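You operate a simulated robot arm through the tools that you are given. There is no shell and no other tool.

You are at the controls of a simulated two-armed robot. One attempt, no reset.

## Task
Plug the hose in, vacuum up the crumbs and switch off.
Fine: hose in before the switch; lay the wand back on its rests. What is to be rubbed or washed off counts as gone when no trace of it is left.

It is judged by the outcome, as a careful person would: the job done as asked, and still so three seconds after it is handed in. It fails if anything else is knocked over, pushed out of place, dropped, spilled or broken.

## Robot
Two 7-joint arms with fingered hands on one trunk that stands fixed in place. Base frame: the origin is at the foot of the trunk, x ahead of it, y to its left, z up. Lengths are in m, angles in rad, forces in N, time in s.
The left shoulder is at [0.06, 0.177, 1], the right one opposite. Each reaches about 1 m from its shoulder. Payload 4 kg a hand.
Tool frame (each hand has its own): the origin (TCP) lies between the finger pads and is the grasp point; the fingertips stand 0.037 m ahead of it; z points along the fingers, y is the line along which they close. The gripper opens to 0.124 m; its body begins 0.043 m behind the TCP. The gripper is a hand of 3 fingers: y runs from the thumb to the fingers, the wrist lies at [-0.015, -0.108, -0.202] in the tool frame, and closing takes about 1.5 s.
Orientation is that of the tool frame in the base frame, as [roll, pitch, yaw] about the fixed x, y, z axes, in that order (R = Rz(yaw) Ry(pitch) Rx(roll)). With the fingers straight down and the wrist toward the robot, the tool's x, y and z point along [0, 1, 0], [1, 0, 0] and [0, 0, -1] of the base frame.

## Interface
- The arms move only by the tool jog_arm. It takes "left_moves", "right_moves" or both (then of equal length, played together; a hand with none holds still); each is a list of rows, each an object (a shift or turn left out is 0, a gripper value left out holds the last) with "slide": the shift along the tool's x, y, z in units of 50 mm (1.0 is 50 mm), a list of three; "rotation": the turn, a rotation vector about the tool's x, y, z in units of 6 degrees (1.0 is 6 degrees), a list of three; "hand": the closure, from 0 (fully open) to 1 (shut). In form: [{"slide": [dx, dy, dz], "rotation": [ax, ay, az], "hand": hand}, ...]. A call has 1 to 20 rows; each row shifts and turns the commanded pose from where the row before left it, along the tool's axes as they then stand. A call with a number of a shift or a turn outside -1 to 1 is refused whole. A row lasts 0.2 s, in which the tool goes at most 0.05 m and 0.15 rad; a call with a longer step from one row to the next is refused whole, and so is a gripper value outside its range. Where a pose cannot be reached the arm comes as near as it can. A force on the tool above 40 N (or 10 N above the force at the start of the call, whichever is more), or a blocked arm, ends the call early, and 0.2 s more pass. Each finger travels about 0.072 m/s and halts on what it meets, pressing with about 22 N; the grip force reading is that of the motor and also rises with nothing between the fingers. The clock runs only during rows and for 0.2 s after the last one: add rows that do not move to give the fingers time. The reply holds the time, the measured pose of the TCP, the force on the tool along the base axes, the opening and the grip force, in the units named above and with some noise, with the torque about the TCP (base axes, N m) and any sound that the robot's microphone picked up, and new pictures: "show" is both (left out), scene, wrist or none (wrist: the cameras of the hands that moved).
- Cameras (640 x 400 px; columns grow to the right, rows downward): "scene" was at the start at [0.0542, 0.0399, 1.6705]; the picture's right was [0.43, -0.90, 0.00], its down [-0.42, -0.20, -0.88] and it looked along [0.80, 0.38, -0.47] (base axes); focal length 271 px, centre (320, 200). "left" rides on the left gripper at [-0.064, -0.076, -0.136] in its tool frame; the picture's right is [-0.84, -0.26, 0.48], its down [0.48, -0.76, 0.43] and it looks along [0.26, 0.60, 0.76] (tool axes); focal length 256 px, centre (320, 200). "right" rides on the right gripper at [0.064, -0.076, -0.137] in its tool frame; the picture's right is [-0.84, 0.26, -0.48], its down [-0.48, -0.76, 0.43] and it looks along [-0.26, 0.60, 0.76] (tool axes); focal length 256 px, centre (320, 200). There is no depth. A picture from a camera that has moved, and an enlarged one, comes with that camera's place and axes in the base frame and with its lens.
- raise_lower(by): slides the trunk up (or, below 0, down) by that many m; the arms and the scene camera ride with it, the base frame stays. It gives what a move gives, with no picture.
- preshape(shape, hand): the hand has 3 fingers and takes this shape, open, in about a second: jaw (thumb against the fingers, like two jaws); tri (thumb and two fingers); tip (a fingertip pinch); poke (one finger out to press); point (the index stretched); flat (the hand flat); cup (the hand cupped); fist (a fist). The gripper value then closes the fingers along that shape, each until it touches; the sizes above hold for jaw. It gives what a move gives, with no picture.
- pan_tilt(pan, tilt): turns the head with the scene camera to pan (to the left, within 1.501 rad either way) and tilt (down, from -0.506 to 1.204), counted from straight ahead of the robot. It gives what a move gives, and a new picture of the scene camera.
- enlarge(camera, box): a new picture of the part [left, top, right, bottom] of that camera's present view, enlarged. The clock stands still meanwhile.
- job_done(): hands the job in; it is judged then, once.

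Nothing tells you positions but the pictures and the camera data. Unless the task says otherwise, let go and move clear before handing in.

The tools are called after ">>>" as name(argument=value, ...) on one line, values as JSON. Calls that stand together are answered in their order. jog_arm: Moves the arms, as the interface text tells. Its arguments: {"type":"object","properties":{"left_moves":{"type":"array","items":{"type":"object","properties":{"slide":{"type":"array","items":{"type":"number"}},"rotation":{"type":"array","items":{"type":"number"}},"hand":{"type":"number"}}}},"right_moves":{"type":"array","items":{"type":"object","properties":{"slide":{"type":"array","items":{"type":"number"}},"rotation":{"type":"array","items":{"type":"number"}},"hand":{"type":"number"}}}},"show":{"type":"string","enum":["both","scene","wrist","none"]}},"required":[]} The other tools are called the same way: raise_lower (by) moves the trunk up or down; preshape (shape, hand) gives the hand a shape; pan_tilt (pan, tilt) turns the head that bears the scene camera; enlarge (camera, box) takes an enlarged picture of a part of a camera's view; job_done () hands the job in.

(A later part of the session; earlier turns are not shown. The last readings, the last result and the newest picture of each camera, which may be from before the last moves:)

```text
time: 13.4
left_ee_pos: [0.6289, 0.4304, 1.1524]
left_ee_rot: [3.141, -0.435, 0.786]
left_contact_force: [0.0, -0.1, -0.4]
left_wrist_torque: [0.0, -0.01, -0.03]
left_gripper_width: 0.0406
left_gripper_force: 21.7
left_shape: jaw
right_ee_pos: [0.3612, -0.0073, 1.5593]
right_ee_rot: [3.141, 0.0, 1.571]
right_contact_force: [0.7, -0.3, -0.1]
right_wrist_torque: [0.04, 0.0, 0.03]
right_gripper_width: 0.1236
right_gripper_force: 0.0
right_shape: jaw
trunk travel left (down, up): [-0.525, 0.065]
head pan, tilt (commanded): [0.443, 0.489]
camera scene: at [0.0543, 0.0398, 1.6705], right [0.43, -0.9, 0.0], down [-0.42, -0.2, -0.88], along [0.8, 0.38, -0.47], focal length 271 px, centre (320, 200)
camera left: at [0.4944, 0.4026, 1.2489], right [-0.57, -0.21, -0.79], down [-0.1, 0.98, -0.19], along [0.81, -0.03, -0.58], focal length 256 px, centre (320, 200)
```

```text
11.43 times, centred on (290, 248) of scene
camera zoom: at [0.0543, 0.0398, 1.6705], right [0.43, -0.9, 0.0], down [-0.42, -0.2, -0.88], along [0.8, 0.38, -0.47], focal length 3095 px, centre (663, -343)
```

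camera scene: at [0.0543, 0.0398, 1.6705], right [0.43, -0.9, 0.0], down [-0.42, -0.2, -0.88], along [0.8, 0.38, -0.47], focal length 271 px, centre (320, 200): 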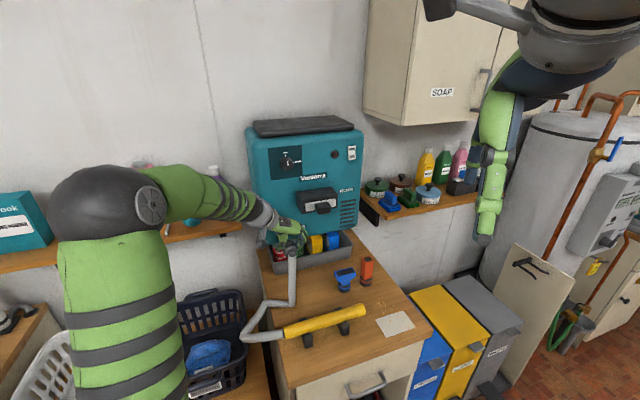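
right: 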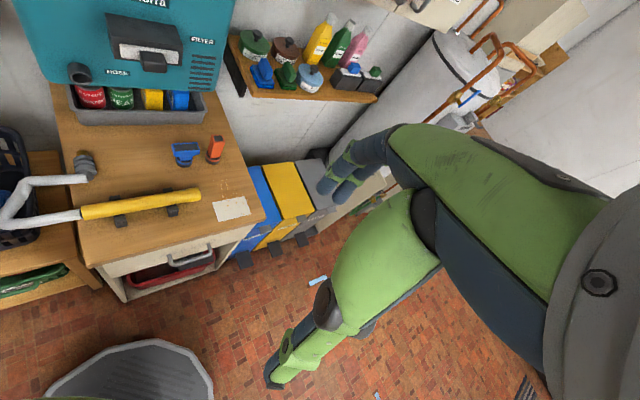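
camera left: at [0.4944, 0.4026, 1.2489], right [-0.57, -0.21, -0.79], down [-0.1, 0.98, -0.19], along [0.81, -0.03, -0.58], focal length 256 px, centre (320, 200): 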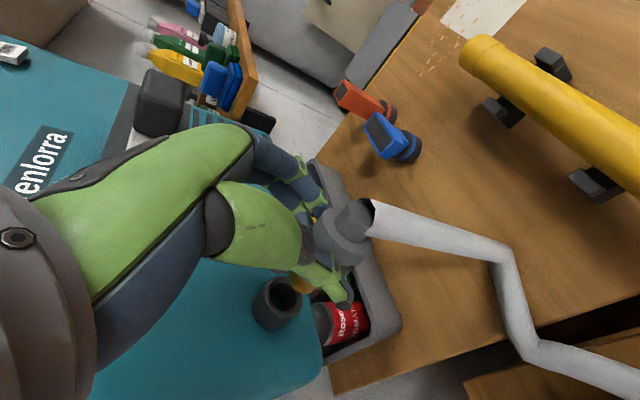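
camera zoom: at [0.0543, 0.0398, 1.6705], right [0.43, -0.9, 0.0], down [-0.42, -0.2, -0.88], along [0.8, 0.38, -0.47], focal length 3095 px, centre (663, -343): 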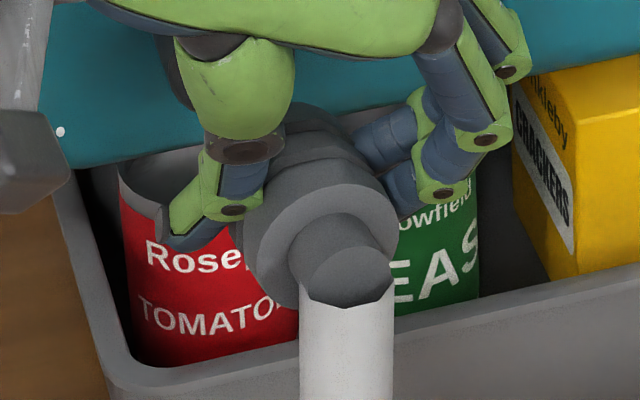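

>>> jog_arm(left_moves=[{"slide": [0.18, 0, 0.085]}, {"slide": [0.145, 0, 0.067]}, {}], show="none")

>>> enlarge(camera="left", box=[240, 255, 352, 325])

>>> enlarge(camera="scene", box=[260, 215, 324, 255])

```text
time: 14.2
left_ee_pos: [0.6424, 0.4446, 1.1522]
left_ee_rot: [-3.141, -0.438, 0.786]
left_contact_force: [0.7, 0.8, -1.5]
left_wrist_torque: [0.02, 0.0, -0.02]
left_gripper_width: 0.0404
left_gripper_force: 21.8
left_shape: jaw
right_ee_pos: [0.3597, -0.0063, 1.5589]
right_ee_rot: [3.141, 0.0, 1.57]
right_contact_force: [-0.1, 0.0, 0.6]
right_wrist_torque: [0.0, -0.01, 0.01]
right_gripper_width: 0.1235
right_gripper_force: 0.0
right_shape: jaw
trunk travel left (down, up): [-0.525, 0.065]
head pan, tilt (commanded): [0.443, 0.489]
```

```text
5.71 times, centred on (296, 290) of left
camera zoom: at [0.5061, 0.4166, 1.2496], right [-0.57, -0.21, -0.79], down [-0.1, 0.98, -0.19], along [0.81, -0.03, -0.58], focal length 1463 px, centre (457, -314)
```

zoom: 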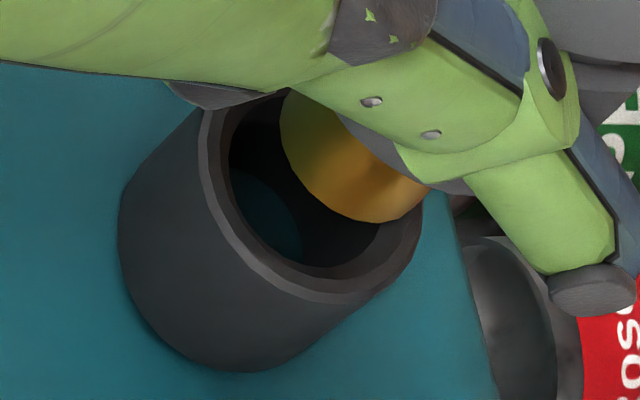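

```text
10.00 times, centred on (292, 235) of scene
camera zoom: at [0.0543, 0.04, 1.6705], right [0.43, -0.9, 0.0], down [-0.42, -0.2, -0.88], along [0.8, 0.38, -0.47], focal length 2708 px, centre (600, -150)
```

zoom: 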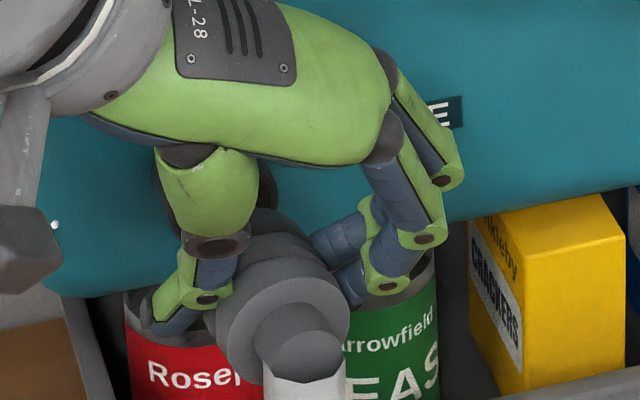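

The brass tip now lines up with the hole in the left camera, and pure inward motion should carry it in. I'll push slowly along the port axis and watch the force.

>>> jog_arm(left_moves=[{"slide": [0.0906, 0, 0.0423]}, {"slide": [0.0906, 0, 0.0423]}, {"slide": [0.0906, 0, 0.0423]}, {"slide": [0.0906, 0, 0.0423]}, {}], show="none")

>>> enlarge(camera="left", box=[240, 255, 352, 325])

```text
time: 15.4
left_ee_pos: [0.6568, 0.4581, 1.1529]
left_ee_rot: [3.142, -0.435, 0.786]
left_contact_force: [1.7, -2.5, -2.1]
left_wrist_torque: [-0.08, 0.04, -0.14]
left_gripper_width: 0.0404
left_gripper_force: 22.0
left_shape: jaw
right_ee_pos: [0.3603, -0.0072, 1.5583]
right_ee_rot: [-3.141, 0.0, 1.57]
right_contact_force: [0.7, 0.6, 0.0]
right_wrist_torque: [0.03, 0.03, 0.03]
right_gripper_width: 0.1236
right_gripper_force: 0.1
right_shape: jaw
trunk travel left (down, up): [-0.525, 0.065]
head pan, tilt (commanded): [0.443, 0.489]
```

```text
5.71 times, centred on (296, 290) of left
camera zoom: at [0.5207, 0.4304, 1.2496], right [-0.57, -0.21, -0.79], down [-0.1, 0.98, -0.19], along [0.81, -0.03, -0.58], focal length 1463 px, centre (457, -314)
```

zoom: 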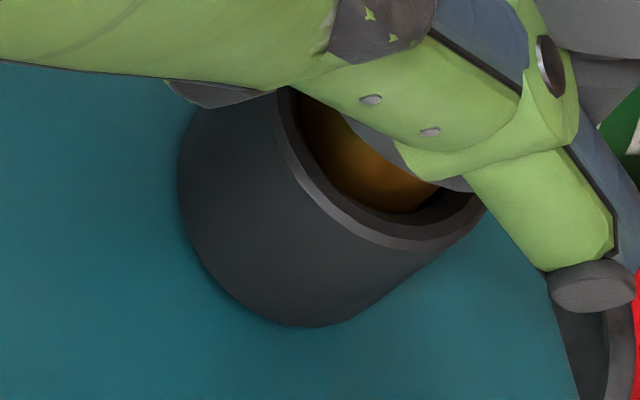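

The tip is inside the mouth. There's a slight side force of about 3 N toward the right and down, so I'll ease 1–1.5 mm that way and keep pushing in.

>>> jog_arm(left_moves=[{"slide": [-0.01, 0.025, 0.02]}, {"slide": [0.0906, 0, 0.0423]}, {"slide": [0.0906, 0, 0.0423]}, {"slide": [0.0906, 0, 0.0423]}, {}], show="none")

>>> enlarge(camera="left", box=[240, 255, 352, 325])

```text
time: 16.6
left_ee_pos: [0.6669, 0.4664, 1.1535]
left_ee_rot: [3.14, -0.434, 0.786]
left_contact_force: [-7.2, -5.5, -1.6]
left_wrist_torque: [-0.11, 0.21, -0.09]
left_gripper_width: 0.0401
left_gripper_force: 21.9
left_shape: jaw
right_ee_pos: [0.3591, -0.0071, 1.5596]
right_ee_rot: [-3.142, -0.001, 1.571]
right_contact_force: [0.8, 0.2, 0.3]
right_wrist_torque: [0.02, 0.0, 0.03]
right_gripper_width: 0.1236
right_gripper_force: 0.1
right_shape: jaw
trunk travel left (down, up): [-0.525, 0.065]
head pan, tilt (commanded): [0.443, 0.489]
```

```text
5.71 times, centred on (296, 290) of left
camera zoom: at [0.5308, 0.439, 1.2491], right [-0.57, -0.21, -0.79], down [-0.1, 0.98, -0.19], along [0.81, -0.03, -0.58], focal length 1463 px, centre (457, -314)
```

zoom: 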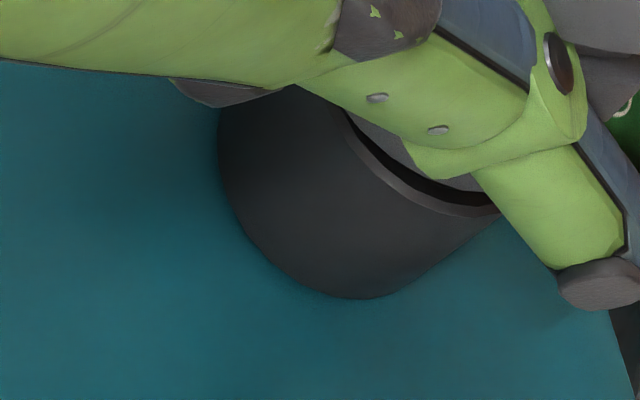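

It's nearly seated, with about 9 N of push-back and a small gap left. I'll push a bit more and listen for a click.

>>> jog_arm(left_moves=[{"slide": [0.0725, 0, 0.0338]}, {"slide": [0.0725, 0, 0.0338]}, {"slide": [0.0725, 0, 0.0338]}, {}], show="none")

>>> enlarge(camera="left", box=[240, 255, 352, 325])

>>> enlarge(camera="scene", box=[260, 215, 324, 255])

```text
time: 17.6
left_ee_pos: [0.6731, 0.4716, 1.154]
left_ee_rot: [3.139, -0.436, 0.784]
left_contact_force: [-30.5, -22.9, 7.8]
left_wrist_torque: [-0.44, 0.76, -0.2]
left_gripper_width: 0.0411
left_gripper_force: 22.1
left_shape: jaw
right_ee_pos: [0.3552, -0.0106, 1.5601]
right_ee_rot: [3.139, -0.002, 1.571]
right_contact_force: [0.4, -0.1, 0.1]
right_wrist_torque: [0.01, 0.0, 0.03]
right_gripper_width: 0.1235
right_gripper_force: 0.0
right_shape: jaw
trunk travel left (down, up): [-0.525, 0.065]
head pan, tilt (commanded): [0.443, 0.489]
```

```text
5.71 times, centred on (296, 290) of left
camera zoom: at [0.5365, 0.4444, 1.2511], right [-0.57, -0.21, -0.79], down [-0.09, 0.98, -0.19], along [0.81, -0.03, -0.58], focal length 1463 px, centre (457, -314)
```

zoom: 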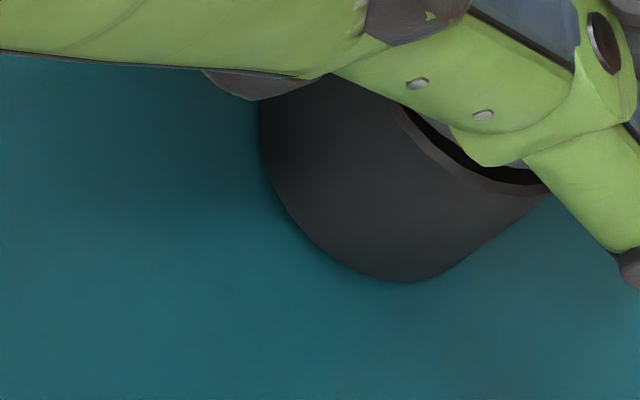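

```text
10.00 times, centred on (292, 235) of scene
camera zoom: at [0.0495, 0.0363, 1.6708], right [0.43, -0.9, 0.0], down [-0.42, -0.2, -0.88], along [0.8, 0.38, -0.47], focal length 2708 px, centre (600, -150)
```

zoom: 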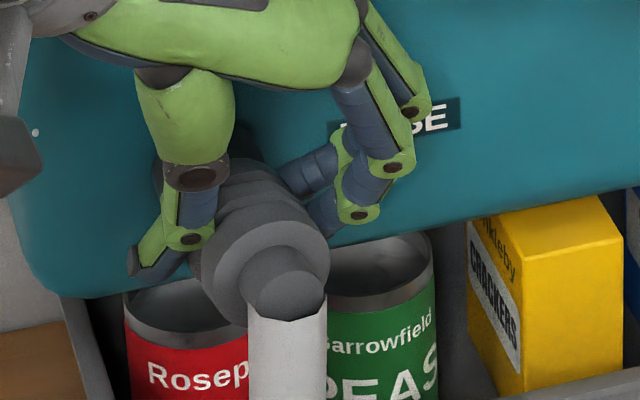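

Force is up to 38 N with a small gap still showing, and no click was reported. I'll ease off slightly and look closely at the joint.

>>> jog_arm(left_moves=[{"slide": [-0.0725, 0, -0.0338]}, {"slide": [-0.0363, 0, -0.0169]}, {}], show="both")

>>> enlarge(camera="left", box=[280, 240, 360, 290])

>>> enlarge(camera="scene", box=[270, 225, 310, 250])

>>> enlarge(camera="right", box=[40, 20, 140, 100])

```text
time: 18.4
left_ee_pos: [0.6708, 0.4707, 1.1541]
left_ee_rot: [3.14, -0.44, 0.787]
left_contact_force: [-15.0, -12.4, 10.7]
left_wrist_torque: [-0.22, 0.28, -0.09]
left_gripper_width: 0.041
left_gripper_force: 22.2
left_shape: jaw
right_ee_pos: [0.3574, -0.0083, 1.5591]
right_ee_rot: [3.14, -0.003, 1.572]
right_contact_force: [0.4, 0.1, -0.1]
right_wrist_torque: [0.0, -0.02, 0.05]
right_gripper_width: 0.1236
right_gripper_force: 0.0
right_shape: jaw
trunk travel left (down, up): [-0.525, 0.065]
head pan, tilt (commanded): [0.443, 0.489]
camera scene: at [0.0518, 0.0379, 1.6708], right [0.43, -0.9, 0.0], down [-0.42, -0.2, -0.88], along [0.8, 0.38, -0.47], focal length 271 px, centre (320, 200)
camera left: at [0.5344, 0.4422, 1.2498], right [-0.57, -0.21, -0.79], down [-0.1, 0.98, -0.19], along [0.81, -0.03, -0.58], focal length 256 px, centre (320, 200)
```

scene: 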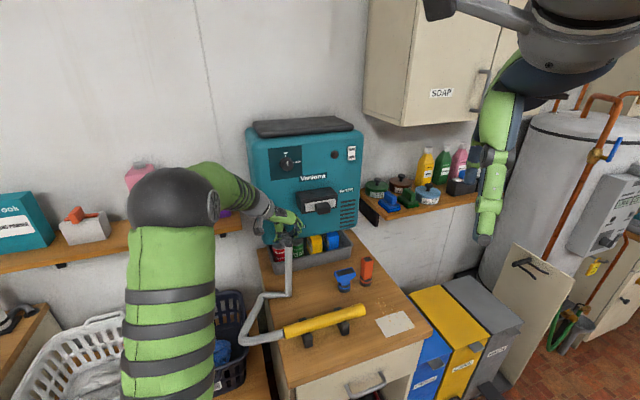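
left: 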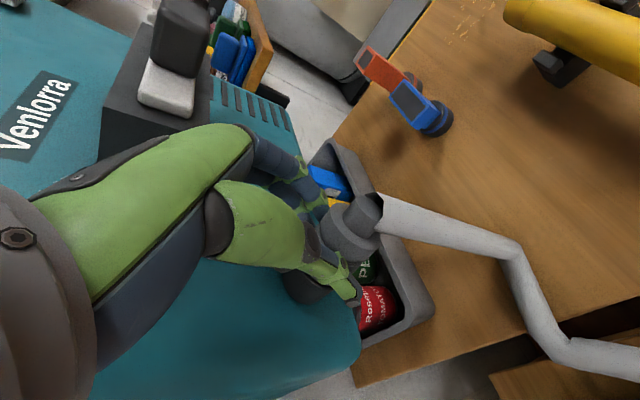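

```text
8.00 times, centred on (320, 265) of left
camera zoom: at [0.5344, 0.4422, 1.2498], right [-0.57, -0.21, -0.79], down [-0.1, 0.98, -0.19], along [0.81, -0.03, -0.58], focal length 2048 px, centre (320, -320)
```

zoom: 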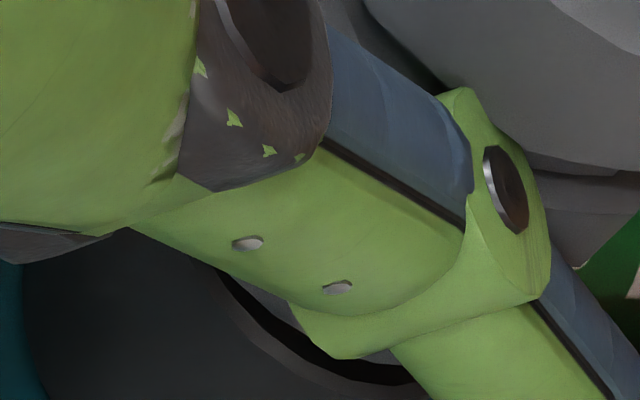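

```text
16.00 times, centred on (290, 238) of scene
camera zoom: at [0.0518, 0.0379, 1.6708], right [0.43, -0.9, 0.0], down [-0.42, -0.2, -0.88], along [0.8, 0.38, -0.47], focal length 4333 px, centre (800, -400)
```

zoom: 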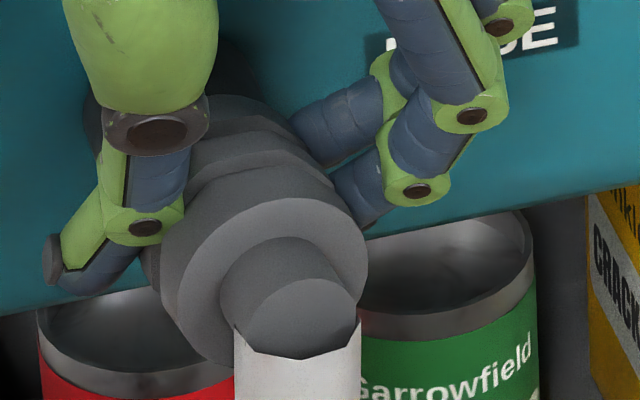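

```text
5.00 times, centred on (90, 60) of right
camera zoom: at [0.2803, 0.055, 1.6959], right [0.26, -0.84, 0.48], down [-0.76, -0.48, -0.44], along [0.6, -0.25, -0.76], focal length 1280 px, centre (1470, 900)
```

zoom: 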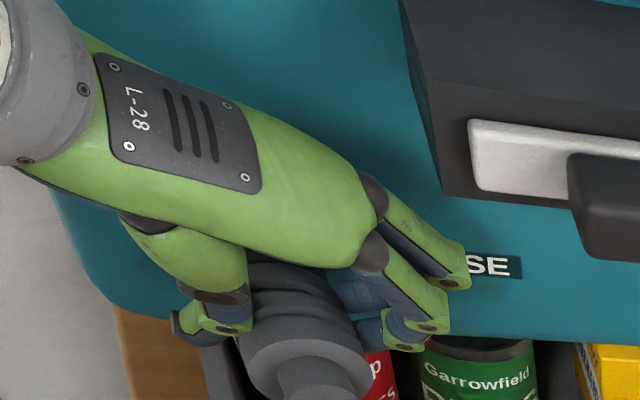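

The numbers suggest the plug is pitched about 7° nose-down (and about 2° yawed), so it's binding. I'll back off 6 mm, level the plug by pivoting about the mouth, and then check.

>>> jog_arm(left_moves=[{"slide": [-0.1088, 0, -0.0507]}, {"slide": [-0.041, -0.01, 0.015], "rotation": [-0.07, 0.5, 0.15]}, {"slide": [-0.041, -0.01, 0.015], "rotation": [-0.07, 0.5, 0.15]}, {}], show="none")

>>> enlarge(camera="left", box=[260, 180, 400, 310])

>>> enlarge(camera="scene", box=[270, 225, 310, 250])

```text
time: 19.4
left_ee_pos: [0.6636, 0.4656, 1.1461]
left_ee_rot: [-3.138, -0.538, 0.751]
left_contact_force: [-1.6, 0.8, 1.2]
left_wrist_torque: [0.08, -0.03, 0.03]
left_gripper_width: 0.0402
left_gripper_force: 22.3
left_shape: jaw
right_ee_pos: [0.3586, -0.0077, 1.5581]
right_ee_rot: [3.14, 0.0, 1.569]
right_contact_force: [0.3, -0.4, 0.7]
right_wrist_torque: [-0.02, 0.0, -0.02]
right_gripper_width: 0.1236
right_gripper_force: 0.0
right_shape: jaw
trunk travel left (down, up): [-0.525, 0.065]
head pan, tilt (commanded): [0.443, 0.489]
```

```text
3.08 times, centred on (330, 245) of left
camera zoom: at [0.5201, 0.4369, 1.2316], right [-0.52, -0.13, -0.84], down [-0.05, 0.99, -0.12], along [0.85, -0.02, -0.52], focal length 788 px, centre (289, 62)
```

zoom: 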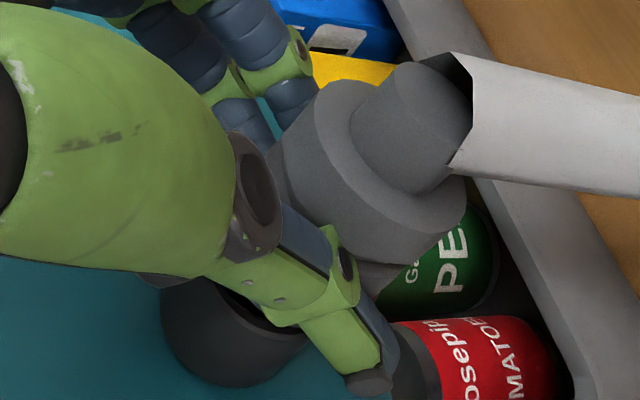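

```text
16.00 times, centred on (290, 238) of scene
camera zoom: at [0.0539, 0.0399, 1.6704], right [0.43, -0.9, 0.0], down [-0.42, -0.2, -0.88], along [0.8, 0.38, -0.47], focal length 4333 px, centre (800, -400)
```

zoom: 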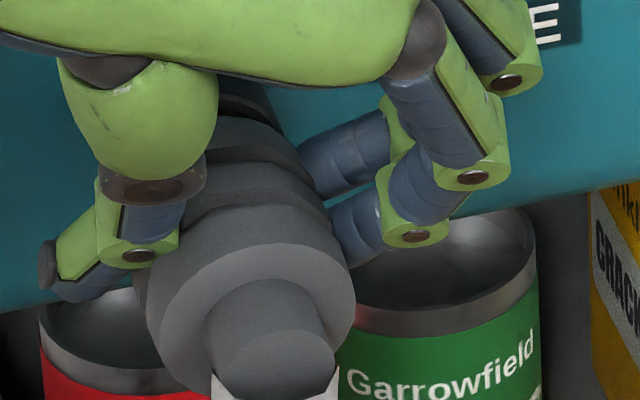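

>>> jog_arm(left_moves=[{"slide": [0.0858, -0.0035, 0.0512]}, {"slide": [0.0858, -0.0035, 0.0512]}, {}], show="none")

>>> enlarge(camera="left", box=[260, 180, 400, 310])

```text
time: 20.2
left_ee_pos: [0.6697, 0.4704, 1.1486]
left_ee_rot: [-3.141, -0.54, 0.749]
left_contact_force: [-29.8, -18.2, 1.7]
left_wrist_torque: [-0.28, 0.83, -0.21]
left_gripper_width: 0.0407
left_gripper_force: 22.7
left_shape: jaw
right_ee_pos: [0.3577, -0.0082, 1.5587]
right_ee_rot: [3.14, -0.002, 1.569]
right_contact_force: [-0.7, 0.4, -0.9]
right_wrist_torque: [-0.01, -0.02, -0.01]
right_gripper_width: 0.1237
right_gripper_force: 0.0
right_shape: jaw
trunk travel left (down, up): [-0.525, 0.065]
head pan, tilt (commanded): [0.443, 0.489]
```

```text
3.08 times, centred on (330, 245) of left
camera zoom: at [0.5254, 0.4409, 1.2336], right [-0.52, -0.13, -0.84], down [-0.05, 0.99, -0.12], along [0.85, -0.02, -0.52], focal length 788 px, centre (289, 62)
```

zoom: 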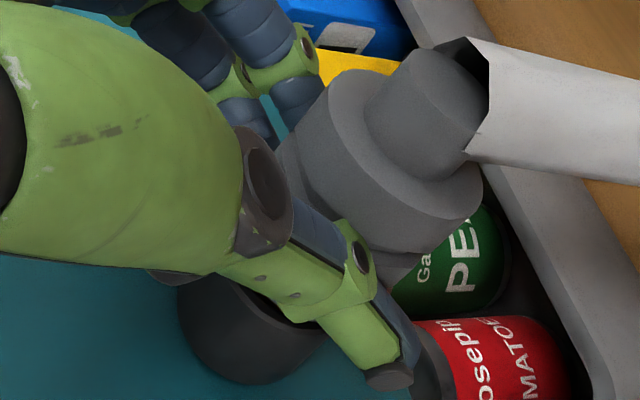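

>>> enlarge(camera="left", box=[290, 230, 370, 290])

>>> enlarge(camera="scene", box=[270, 220, 310, 250])

```text
6.67 times, centred on (330, 260) of left
camera zoom: at [0.5254, 0.4409, 1.2336], right [-0.52, -0.13, -0.84], down [-0.05, 0.99, -0.12], along [0.85, -0.02, -0.52], focal length 1707 px, centre (253, -200)
```

zoom: 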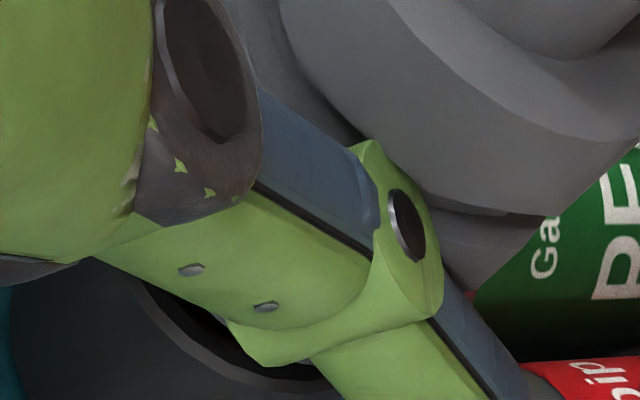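

```text
13.33 times, centred on (290, 235) of scene
camera zoom: at [0.0498, 0.0372, 1.6707], right [0.43, -0.9, 0.0], down [-0.42, -0.2, -0.88], along [0.8, 0.38, -0.47], focal length 3611 px, centre (720, -267)
```

zoom: 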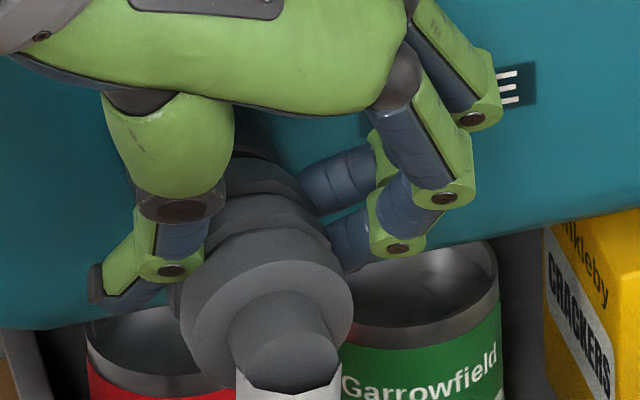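

>>> enlarge(camera="scene", box=[280, 224, 304, 239])

>>> enlarge(camera="left", box=[290, 262, 338, 292])

>>> enlarge(camera="right", box=[74, 52, 122, 92])

```text
16.00 times, centred on (292, 232) of scene
camera zoom: at [0.0498, 0.0372, 1.6707], right [0.43, -0.9, 0.0], down [-0.42, -0.2, -0.88], along [0.8, 0.38, -0.47], focal length 4333 px, centre (768, -304)
```

zoom: 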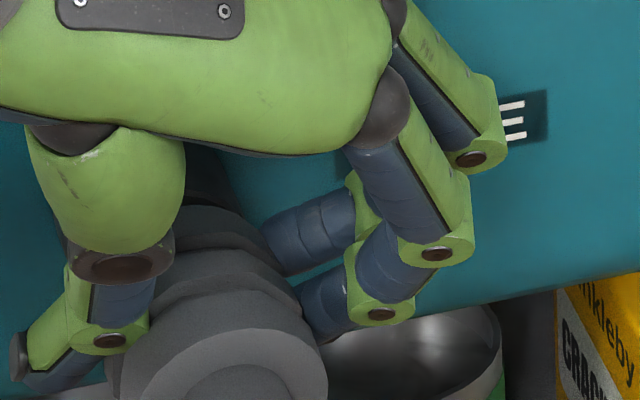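

```text
13.33 times, centred on (314, 277) of left
camera zoom: at [0.5254, 0.4409, 1.2336], right [-0.52, -0.13, -0.84], down [-0.05, 0.99, -0.12], along [0.85, -0.02, -0.52], focal length 3413 px, centre (400, -827)
```

zoom: 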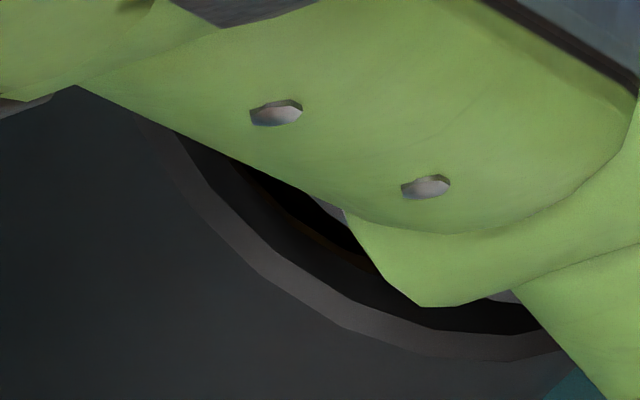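

```text
10.00 times, centred on (98, 72) of right
camera zoom: at [0.2788, 0.0547, 1.696], right [0.26, -0.84, 0.48], down [-0.76, -0.48, -0.44], along [0.6, -0.25, -0.76], focal length 2560 px, centre (2540, 1480)
```

zoom: 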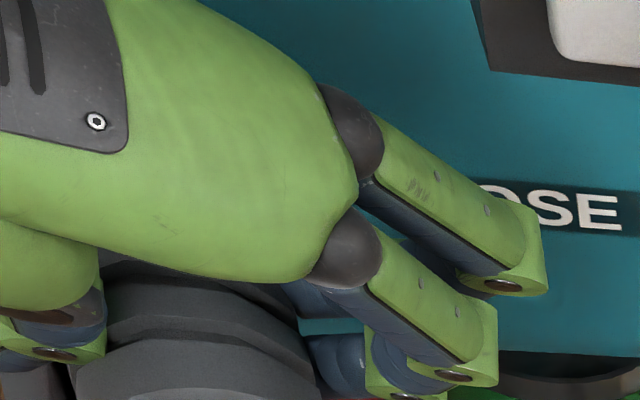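

The port is pushing the plug about 8 N to the left, so I'm biased right. I'll back off 3 mm, shift 2 mm left, and press again.

>>> jog_arm(left_moves=[{"slide": [-0.0858, 0.0035, -0.0512]}, {"slide": [0, -0.04, 0]}, {"slide": [0.0515, -0.002, 0.0307]}, {"slide": [0.0515, -0.002, 0.0307]}, {}], show="none")

>>> enlarge(camera="left", box=[290, 250, 354, 290])

```text
time: 21.4
left_ee_pos: [0.6686, 0.4704, 1.1498]
left_ee_rot: [3.141, -0.541, 0.748]
left_contact_force: [-24.6, -25.4, -2.6]
left_wrist_torque: [-0.51, 0.73, -0.44]
left_gripper_width: 0.0403
left_gripper_force: 22.3
left_shape: jaw
right_ee_pos: [0.3564, -0.0097, 1.5587]
right_ee_rot: [3.141, -0.001, 1.571]
right_contact_force: [-0.6, 0.0, 0.8]
right_wrist_torque: [0.02, 0.0, 0.02]
right_gripper_width: 0.1234
right_gripper_force: 0.1
right_shape: jaw
trunk travel left (down, up): [-0.525, 0.065]
head pan, tilt (commanded): [0.443, 0.489]
```

```text
10.00 times, centred on (322, 270) of left
camera zoom: at [0.5254, 0.4422, 1.2342], right [-0.52, -0.13, -0.84], down [-0.05, 0.99, -0.12], along [0.85, -0.02, -0.52], focal length 2560 px, centre (300, -500)
```

zoom: 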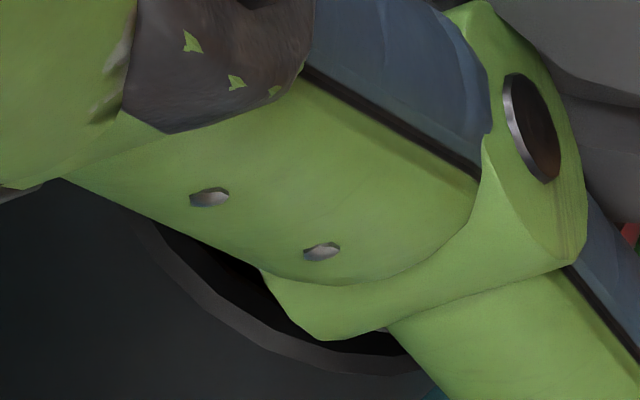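

Axial force is 35 N with almost no side load, and it stops at the same depth each time, so the brass has bottomed in the port. I'll relax the push and open the fingers only slightly, keeping them around the plug, to see whether it stays put.

>>> jog_arm(left_moves=[{"slide": [-0.0343, 0.0014, -0.0205]}, {"hand": 0.66}, {"hand": 0.64}, {"hand": 0.62}, {}, {}], show="both")

>>> enlarge(camera="left", box=[280, 200, 376, 290])

>>> enlarge(camera="scene", box=[270, 220, 310, 250])

```text
time: 22.8
left_ee_pos: [0.6713, 0.473, 1.1489]
left_ee_rot: [-3.14, -0.541, 0.751]
left_contact_force: [1.9, -0.1, 0.9]
left_wrist_torque: [0.01, -0.08, 0.03]
left_gripper_width: 0.0479
left_gripper_force: 0.0
left_shape: jaw
right_ee_pos: [0.3607, -0.0062, 1.5583]
right_ee_rot: [-3.142, -0.002, 1.57]
right_contact_force: [1.3, -0.2, -0.5]
right_wrist_torque: [-0.01, 0.0, 0.02]
right_gripper_width: 0.1236
right_gripper_force: 0.1
right_shape: jaw
trunk travel left (down, up): [-0.525, 0.065]
head pan, tilt (commanded): [0.443, 0.489]
camera scene: at [0.0545, 0.04, 1.6705], right [0.43, -0.9, 0.0], down [-0.42, -0.2, -0.88], along [0.8, 0.38, -0.47], focal length 271 px, centre (320, 200)
camera left: at [0.5266, 0.4442, 1.233], right [-0.52, -0.13, -0.84], down [-0.05, 0.99, -0.12], along [0.85, -0.02, -0.52], focal length 256 px, centre (320, 200)
```

scene: 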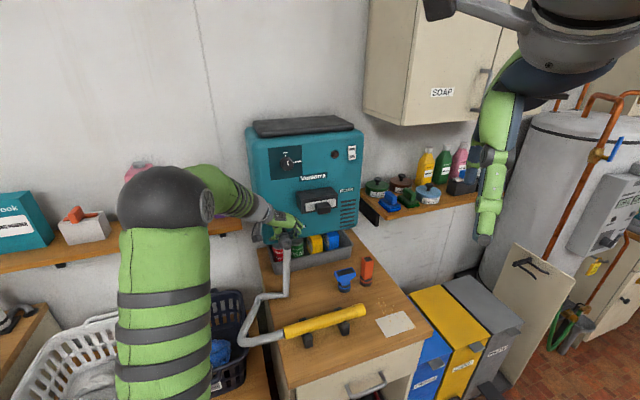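
left: 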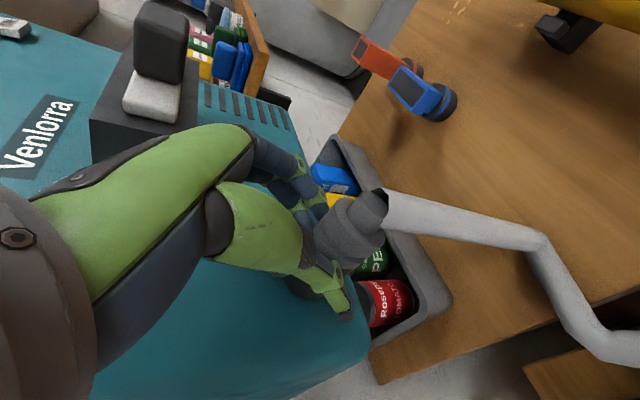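

```text
4.44 times, centred on (328, 245) of left
camera zoom: at [0.5266, 0.4442, 1.233], right [-0.52, -0.13, -0.84], down [-0.05, 0.99, -0.12], along [0.85, -0.02, -0.52], focal length 1138 px, centre (284, 0)
```

zoom: 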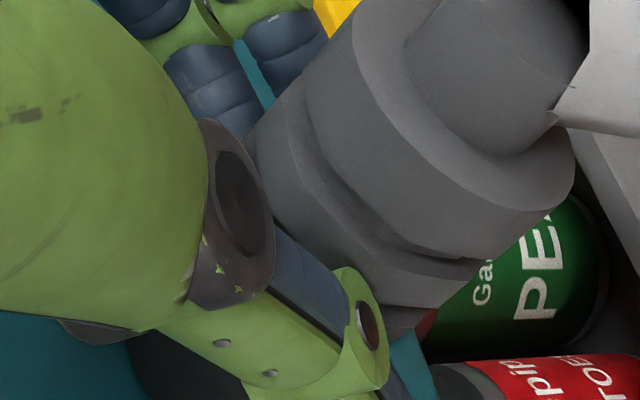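

```text
13.33 times, centred on (290, 235) of scene
camera zoom: at [0.0545, 0.04, 1.6705], right [0.43, -0.9, 0.0], down [-0.42, -0.2, -0.88], along [0.8, 0.38, -0.47], focal length 3611 px, centre (720, -267)
```

zoom: 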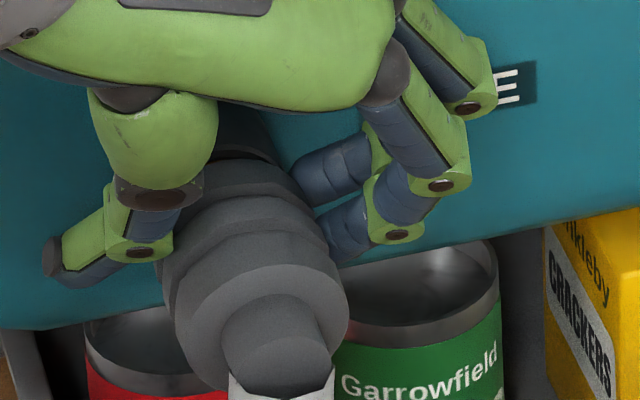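

>>> jog_arm(left_moves=[{}, {}, {}, {}, {}, {}, {}, {}], show="none")

>>> enlarge(camera="scene", box=[270, 220, 310, 250])

>>> enlarge(camera="left", box=[280, 200, 376, 290])

```text
time: 24.6
left_ee_pos: [0.6702, 0.4736, 1.1483]
left_ee_rot: [-3.14, -0.54, 0.75]
left_contact_force: [1.8, 0.2, -0.3]
left_wrist_torque: [-0.03, -0.03, 0.05]
left_gripper_width: 0.0477
left_gripper_force: 0.1
left_shape: jaw
right_ee_pos: [0.3602, -0.0057, 1.5594]
right_ee_rot: [3.141, -0.001, 1.571]
right_contact_force: [-0.6, -0.2, 0.9]
right_wrist_torque: [0.02, 0.01, -0.02]
right_gripper_width: 0.1237
right_gripper_force: 0.0
right_shape: jaw
trunk travel left (down, up): [-0.525, 0.065]
head pan, tilt (commanded): [0.443, 0.489]
```

```text
13.33 times, centred on (290, 235) of scene
camera zoom: at [0.0545, 0.04, 1.6705], right [0.43, -0.9, 0.0], down [-0.42, -0.2, -0.88], along [0.8, 0.38, -0.47], focal length 3611 px, centre (720, -267)
```

zoom: 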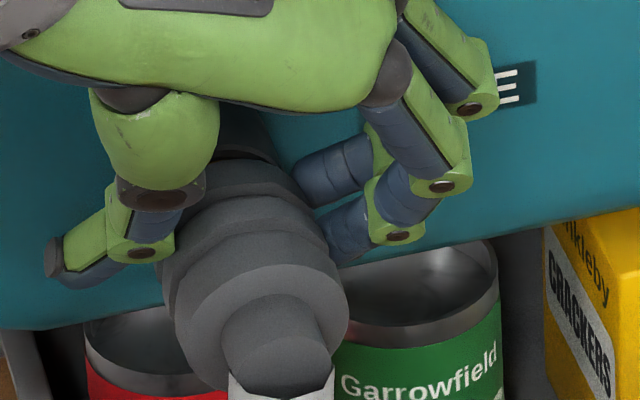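

```text
4.44 times, centred on (328, 245) of left
camera zoom: at [0.5267, 0.4438, 1.233], right [-0.52, -0.13, -0.84], down [-0.05, 0.99, -0.12], along [0.85, -0.02, -0.52], focal length 1138 px, centre (284, 0)
```

zoom: 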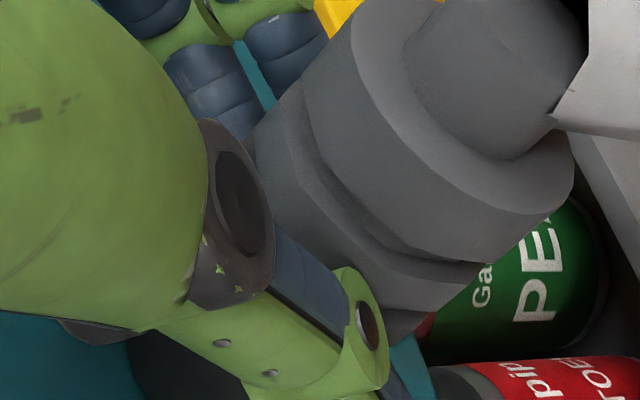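

>>> jog_arm(left_moves=[{"hand": 0.58}, {"hand": 0.54}, {"hand": 0.5}, {}, {}], show="none")

>>> enlarge(camera="scene", box=[270, 220, 310, 250])

>>> enlarge(camera="left", box=[280, 200, 376, 290])

```text
time: 25.8
left_ee_pos: [0.6706, 0.4742, 1.1497]
left_ee_rot: [-3.139, -0.541, 0.749]
left_contact_force: [0.4, -0.7, -0.4]
left_wrist_torque: [-0.02, 0.0, 0.01]
left_gripper_width: 0.0617
left_gripper_force: 0.0
left_shape: jaw
right_ee_pos: [0.3599, -0.0061, 1.5583]
right_ee_rot: [-3.141, -0.002, 1.571]
right_contact_force: [-0.4, -0.3, 0.2]
right_wrist_torque: [-0.01, 0.03, -0.06]
right_gripper_width: 0.1237
right_gripper_force: 0.0
right_shape: jaw
trunk travel left (down, up): [-0.525, 0.065]
head pan, tilt (commanded): [0.443, 0.489]
```

```text
13.33 times, centred on (290, 235) of scene
camera zoom: at [0.0543, 0.0399, 1.6705], right [0.43, -0.9, 0.0], down [-0.42, -0.2, -0.88], along [0.8, 0.38, -0.47], focal length 3611 px, centre (720, -267)
```

zoom: 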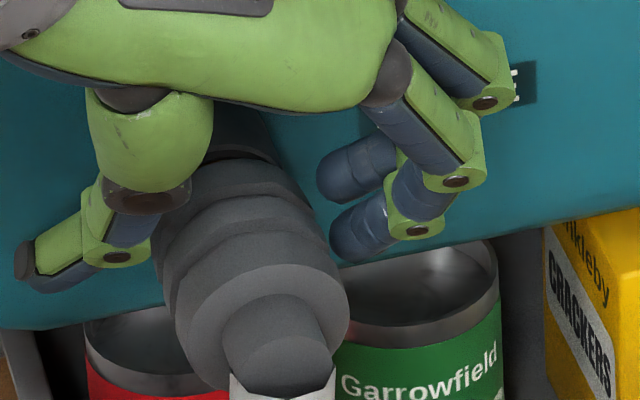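

```text
4.44 times, centred on (328, 245) of left
camera zoom: at [0.5265, 0.4438, 1.2331], right [-0.52, -0.13, -0.84], down [-0.05, 0.99, -0.12], along [0.85, -0.02, -0.52], focal length 1138 px, centre (284, 0)
```

zoom: 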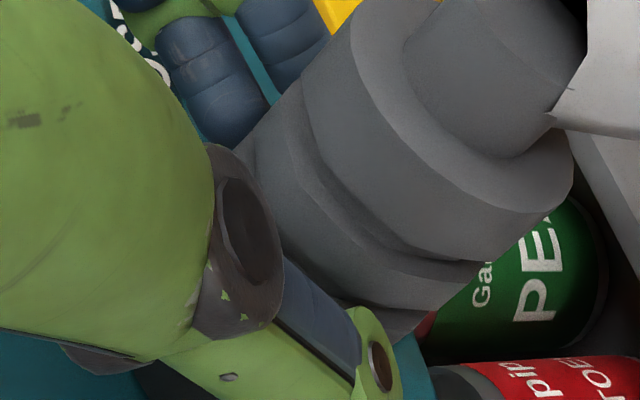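

With the fingers fully clear, the plug stays seated without moving. I'll open a bit more, back straight out, and then up away from it.

>>> jog_arm(left_moves=[{"hand": 0.42}, {"slide": [-0.343, 0.014, -0.205]}, {"slide": [-0.343, 0.014, -0.205]}, {"slide": [-0.2, 0, -0.6]}, {"slide": [0, 0, -0.8]}, {"slide": [0, 0, -0.8]}, {}], show="both")

>>> enlarge(camera="scene", box=[262, 215, 318, 250])

>>> enlarge(camera="right", box=[40, 20, 140, 100])

```text
time: 27.4
left_ee_pos: [0.5965, 0.3994, 1.2352]
left_ee_rot: [-3.139, -0.542, 0.749]
left_contact_force: [0.0, -0.2, 0.3]
left_wrist_torque: [0.05, 0.02, 0.01]
left_gripper_width: 0.0719
left_gripper_force: 0.0
left_shape: jaw
right_ee_pos: [0.3603, -0.0091, 1.5571]
right_ee_rot: [3.141, -0.003, 1.569]
right_contact_force: [1.1, -0.6, 0.5]
right_wrist_torque: [0.0, 0.03, 0.02]
right_gripper_width: 0.1235
right_gripper_force: 0.1
right_shape: jaw
trunk travel left (down, up): [-0.525, 0.065]
head pan, tilt (commanded): [0.443, 0.489]
camera scene: at [0.0552, 0.0372, 1.6705], right [0.43, -0.9, 0.0], down [-0.42, -0.2, -0.88], along [0.8, 0.38, -0.47], focal length 271 px, centre (320, 200)
camera left: at [0.4519, 0.3699, 1.3205], right [-0.52, -0.13, -0.84], down [-0.05, 0.99, -0.12], along [0.85, -0.02, -0.52], focal length 256 px, centre (320, 200)
```

scene: 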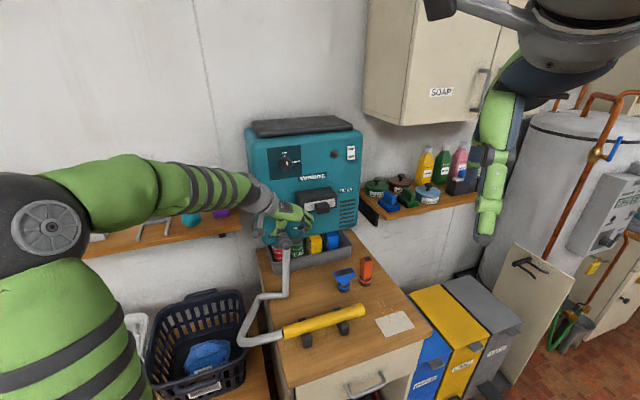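
left: 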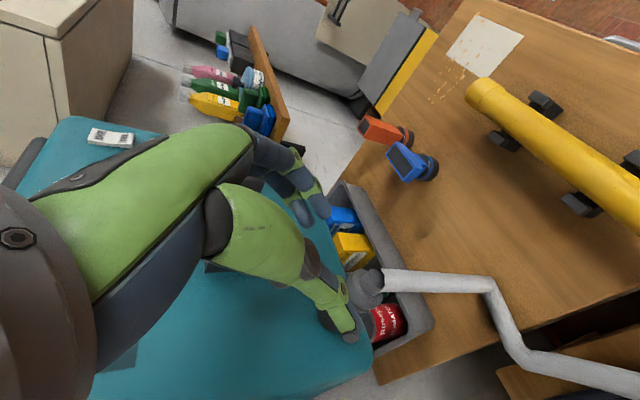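

```text
11.43 times, centred on (290, 232) of scene
camera zoom: at [0.0552, 0.0372, 1.6705], right [0.43, -0.9, 0.0], down [-0.42, -0.2, -0.88], along [0.8, 0.38, -0.47], focal length 3095 px, centre (663, -171)
```

zoom: 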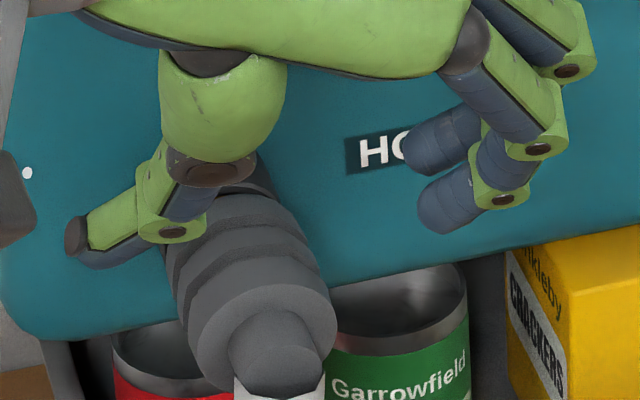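

```text
5.00 times, centred on (90, 60) of right
camera zoom: at [0.284, 0.0538, 1.6953], right [0.26, -0.84, 0.48], down [-0.76, -0.48, -0.44], along [0.6, -0.25, -0.76], focal length 1280 px, centre (1470, 900)
```

zoom: 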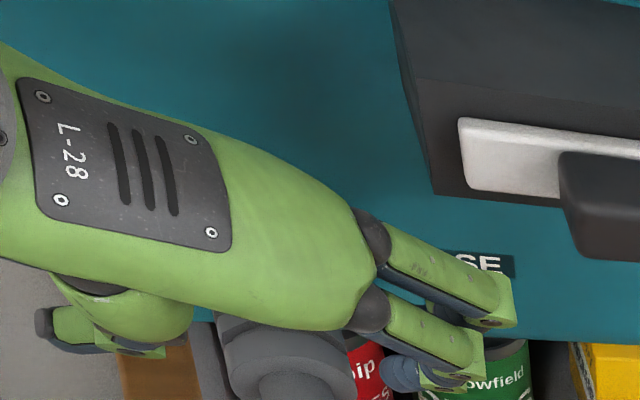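

The hose plug is in and holding. Now I'll raise the left hand for a clear view of the plug, then form a poking finger for the ON/OFF rocker.

>>> jog_arm(left_moves=[{"slide": [0.3, 0, -0.75]}, {"slide": [0.3, 0, -0.75]}, {"slide": [0.3, 0, -0.75]}, {"slide": [0.3, 0, -0.75]}, {}], show="none")

>>> preshape(hand="left", shape="poke")

>>> enlarge(camera="scene", box=[230, 110, 390, 260])

>>> enlarge(camera="left", box=[0, 0, 640, 400])

>>> enlarge(camera="right", box=[20, 20, 140, 100])

```text
time: 28.6
left_ee_pos: [0.5762, 0.3835, 1.3972]
left_ee_rot: [-3.14, -0.541, 0.749]
left_contact_force: [0.2, 0.4, 0.5]
left_wrist_torque: [-0.02, -0.02, 0.01]
left_gripper_width: 0.0719
left_gripper_force: 0.1
left_shape: jaw
right_ee_pos: [0.3602, -0.0062, 1.5585]
right_ee_rot: [3.141, 0.001, 1.571]
right_contact_force: [-0.1, -0.3, 0.1]
right_wrist_torque: [0.0, 0.0, -0.03]
right_gripper_width: 0.1234
right_gripper_force: 0.0
right_shape: jaw
trunk travel left (down, up): [-0.525, 0.065]
head pan, tilt (commanded): [0.443, 0.489]
```

```text
time: 29.5
left_ee_pos: [0.5762, 0.3828, 1.3964]
left_ee_rot: [-3.141, -0.541, 0.749]
left_contact_force: [-1.1, -0.5, 0.9]
left_wrist_torque: [0.0, 0.0, 0.05]
left_gripper_width: 0.0
left_gripper_force: 0.0
left_shape: poke
right_ee_pos: [0.3594, -0.0066, 1.5584]
right_ee_rot: [3.14, 0.0, 1.573]
right_contact_force: [0.1, -0.7, -0.3]
right_wrist_torque: [0.0, 0.0, 0.03]
right_gripper_width: 0.1236
right_gripper_force: 0.0
right_shape: jaw
trunk travel left (down, up): [-0.525, 0.065]
head pan, tilt (commanded): [0.443, 0.489]
```

```text
2.67 times, centred on (310, 185) of scene
camera zoom: at [0.0543, 0.0398, 1.6705], right [0.43, -0.9, 0.0], down [-0.42, -0.2, -0.88], along [0.8, 0.38, -0.47], focal length 722 px, centre (347, 240)
```

zoom: 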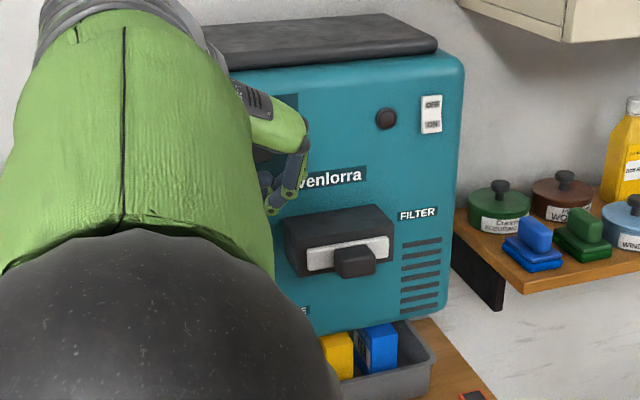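

```text
1.00 times, centred on (320, 200) of left (not enlarged: the box is as wide or as high as the picture)
camera zoom: at [0.4324, 0.3536, 1.4813], right [-0.52, -0.13, -0.84], down [-0.05, 0.99, -0.12], along [0.85, -0.02, -0.52], focal length 256 px, centre (320, 200)
```

zoom: 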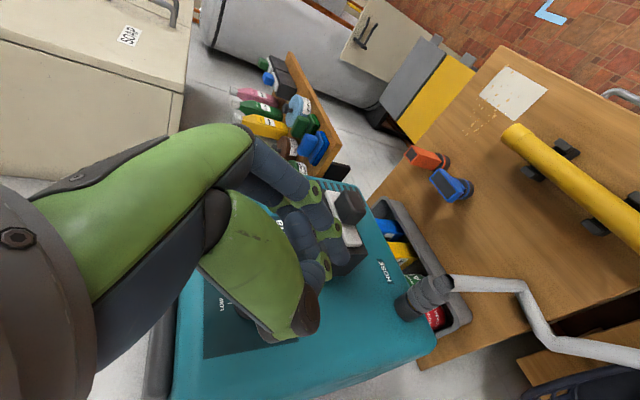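

```text
5.00 times, centred on (80, 60) of right
camera zoom: at [0.2828, 0.057, 1.6952], right [0.26, -0.84, 0.48], down [-0.76, -0.48, -0.43], along [0.6, -0.26, -0.76], focal length 1280 px, centre (1520, 900)
```

zoom: 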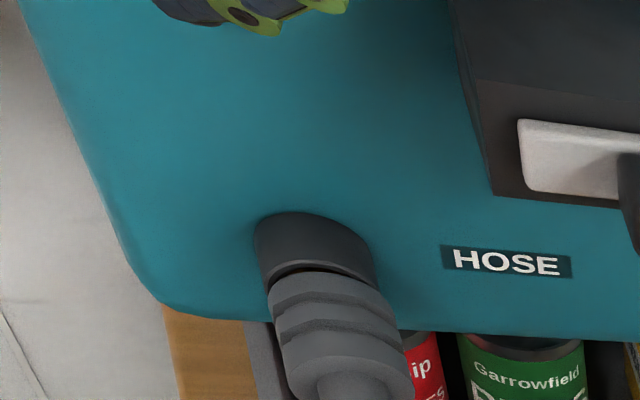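

>>> enlarge(camera="right", box=[60, 55, 108, 95])

>>> enlarge(camera="left", box=[380, 265, 460, 330])

```text
10.00 times, centred on (84, 75) of right
camera zoom: at [0.2828, 0.057, 1.6952], right [0.26, -0.84, 0.48], down [-0.76, -0.48, -0.43], along [0.6, -0.26, -0.76], focal length 2560 px, centre (2680, 1450)
```

zoom: 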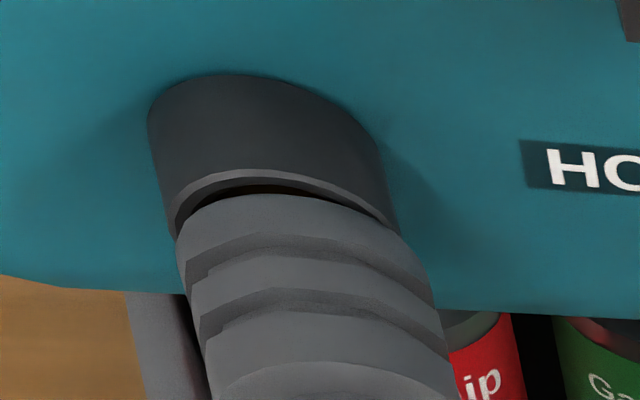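

```text
6.15 times, centred on (420, 298) of left
camera zoom: at [0.4324, 0.3536, 1.4813], right [-0.52, -0.13, -0.84], down [-0.05, 0.99, -0.12], along [0.85, -0.02, -0.52], focal length 1575 px, centre (-295, -400)
```

zoom: 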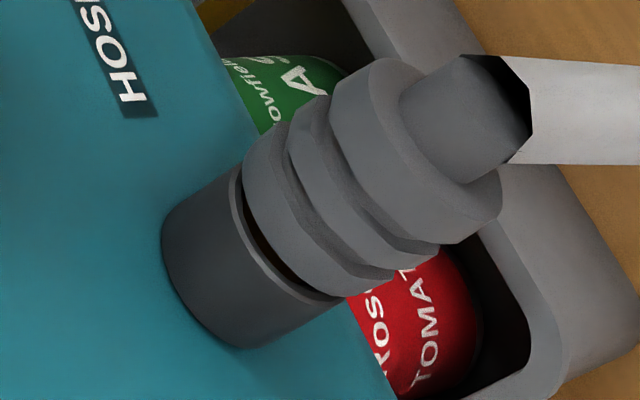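

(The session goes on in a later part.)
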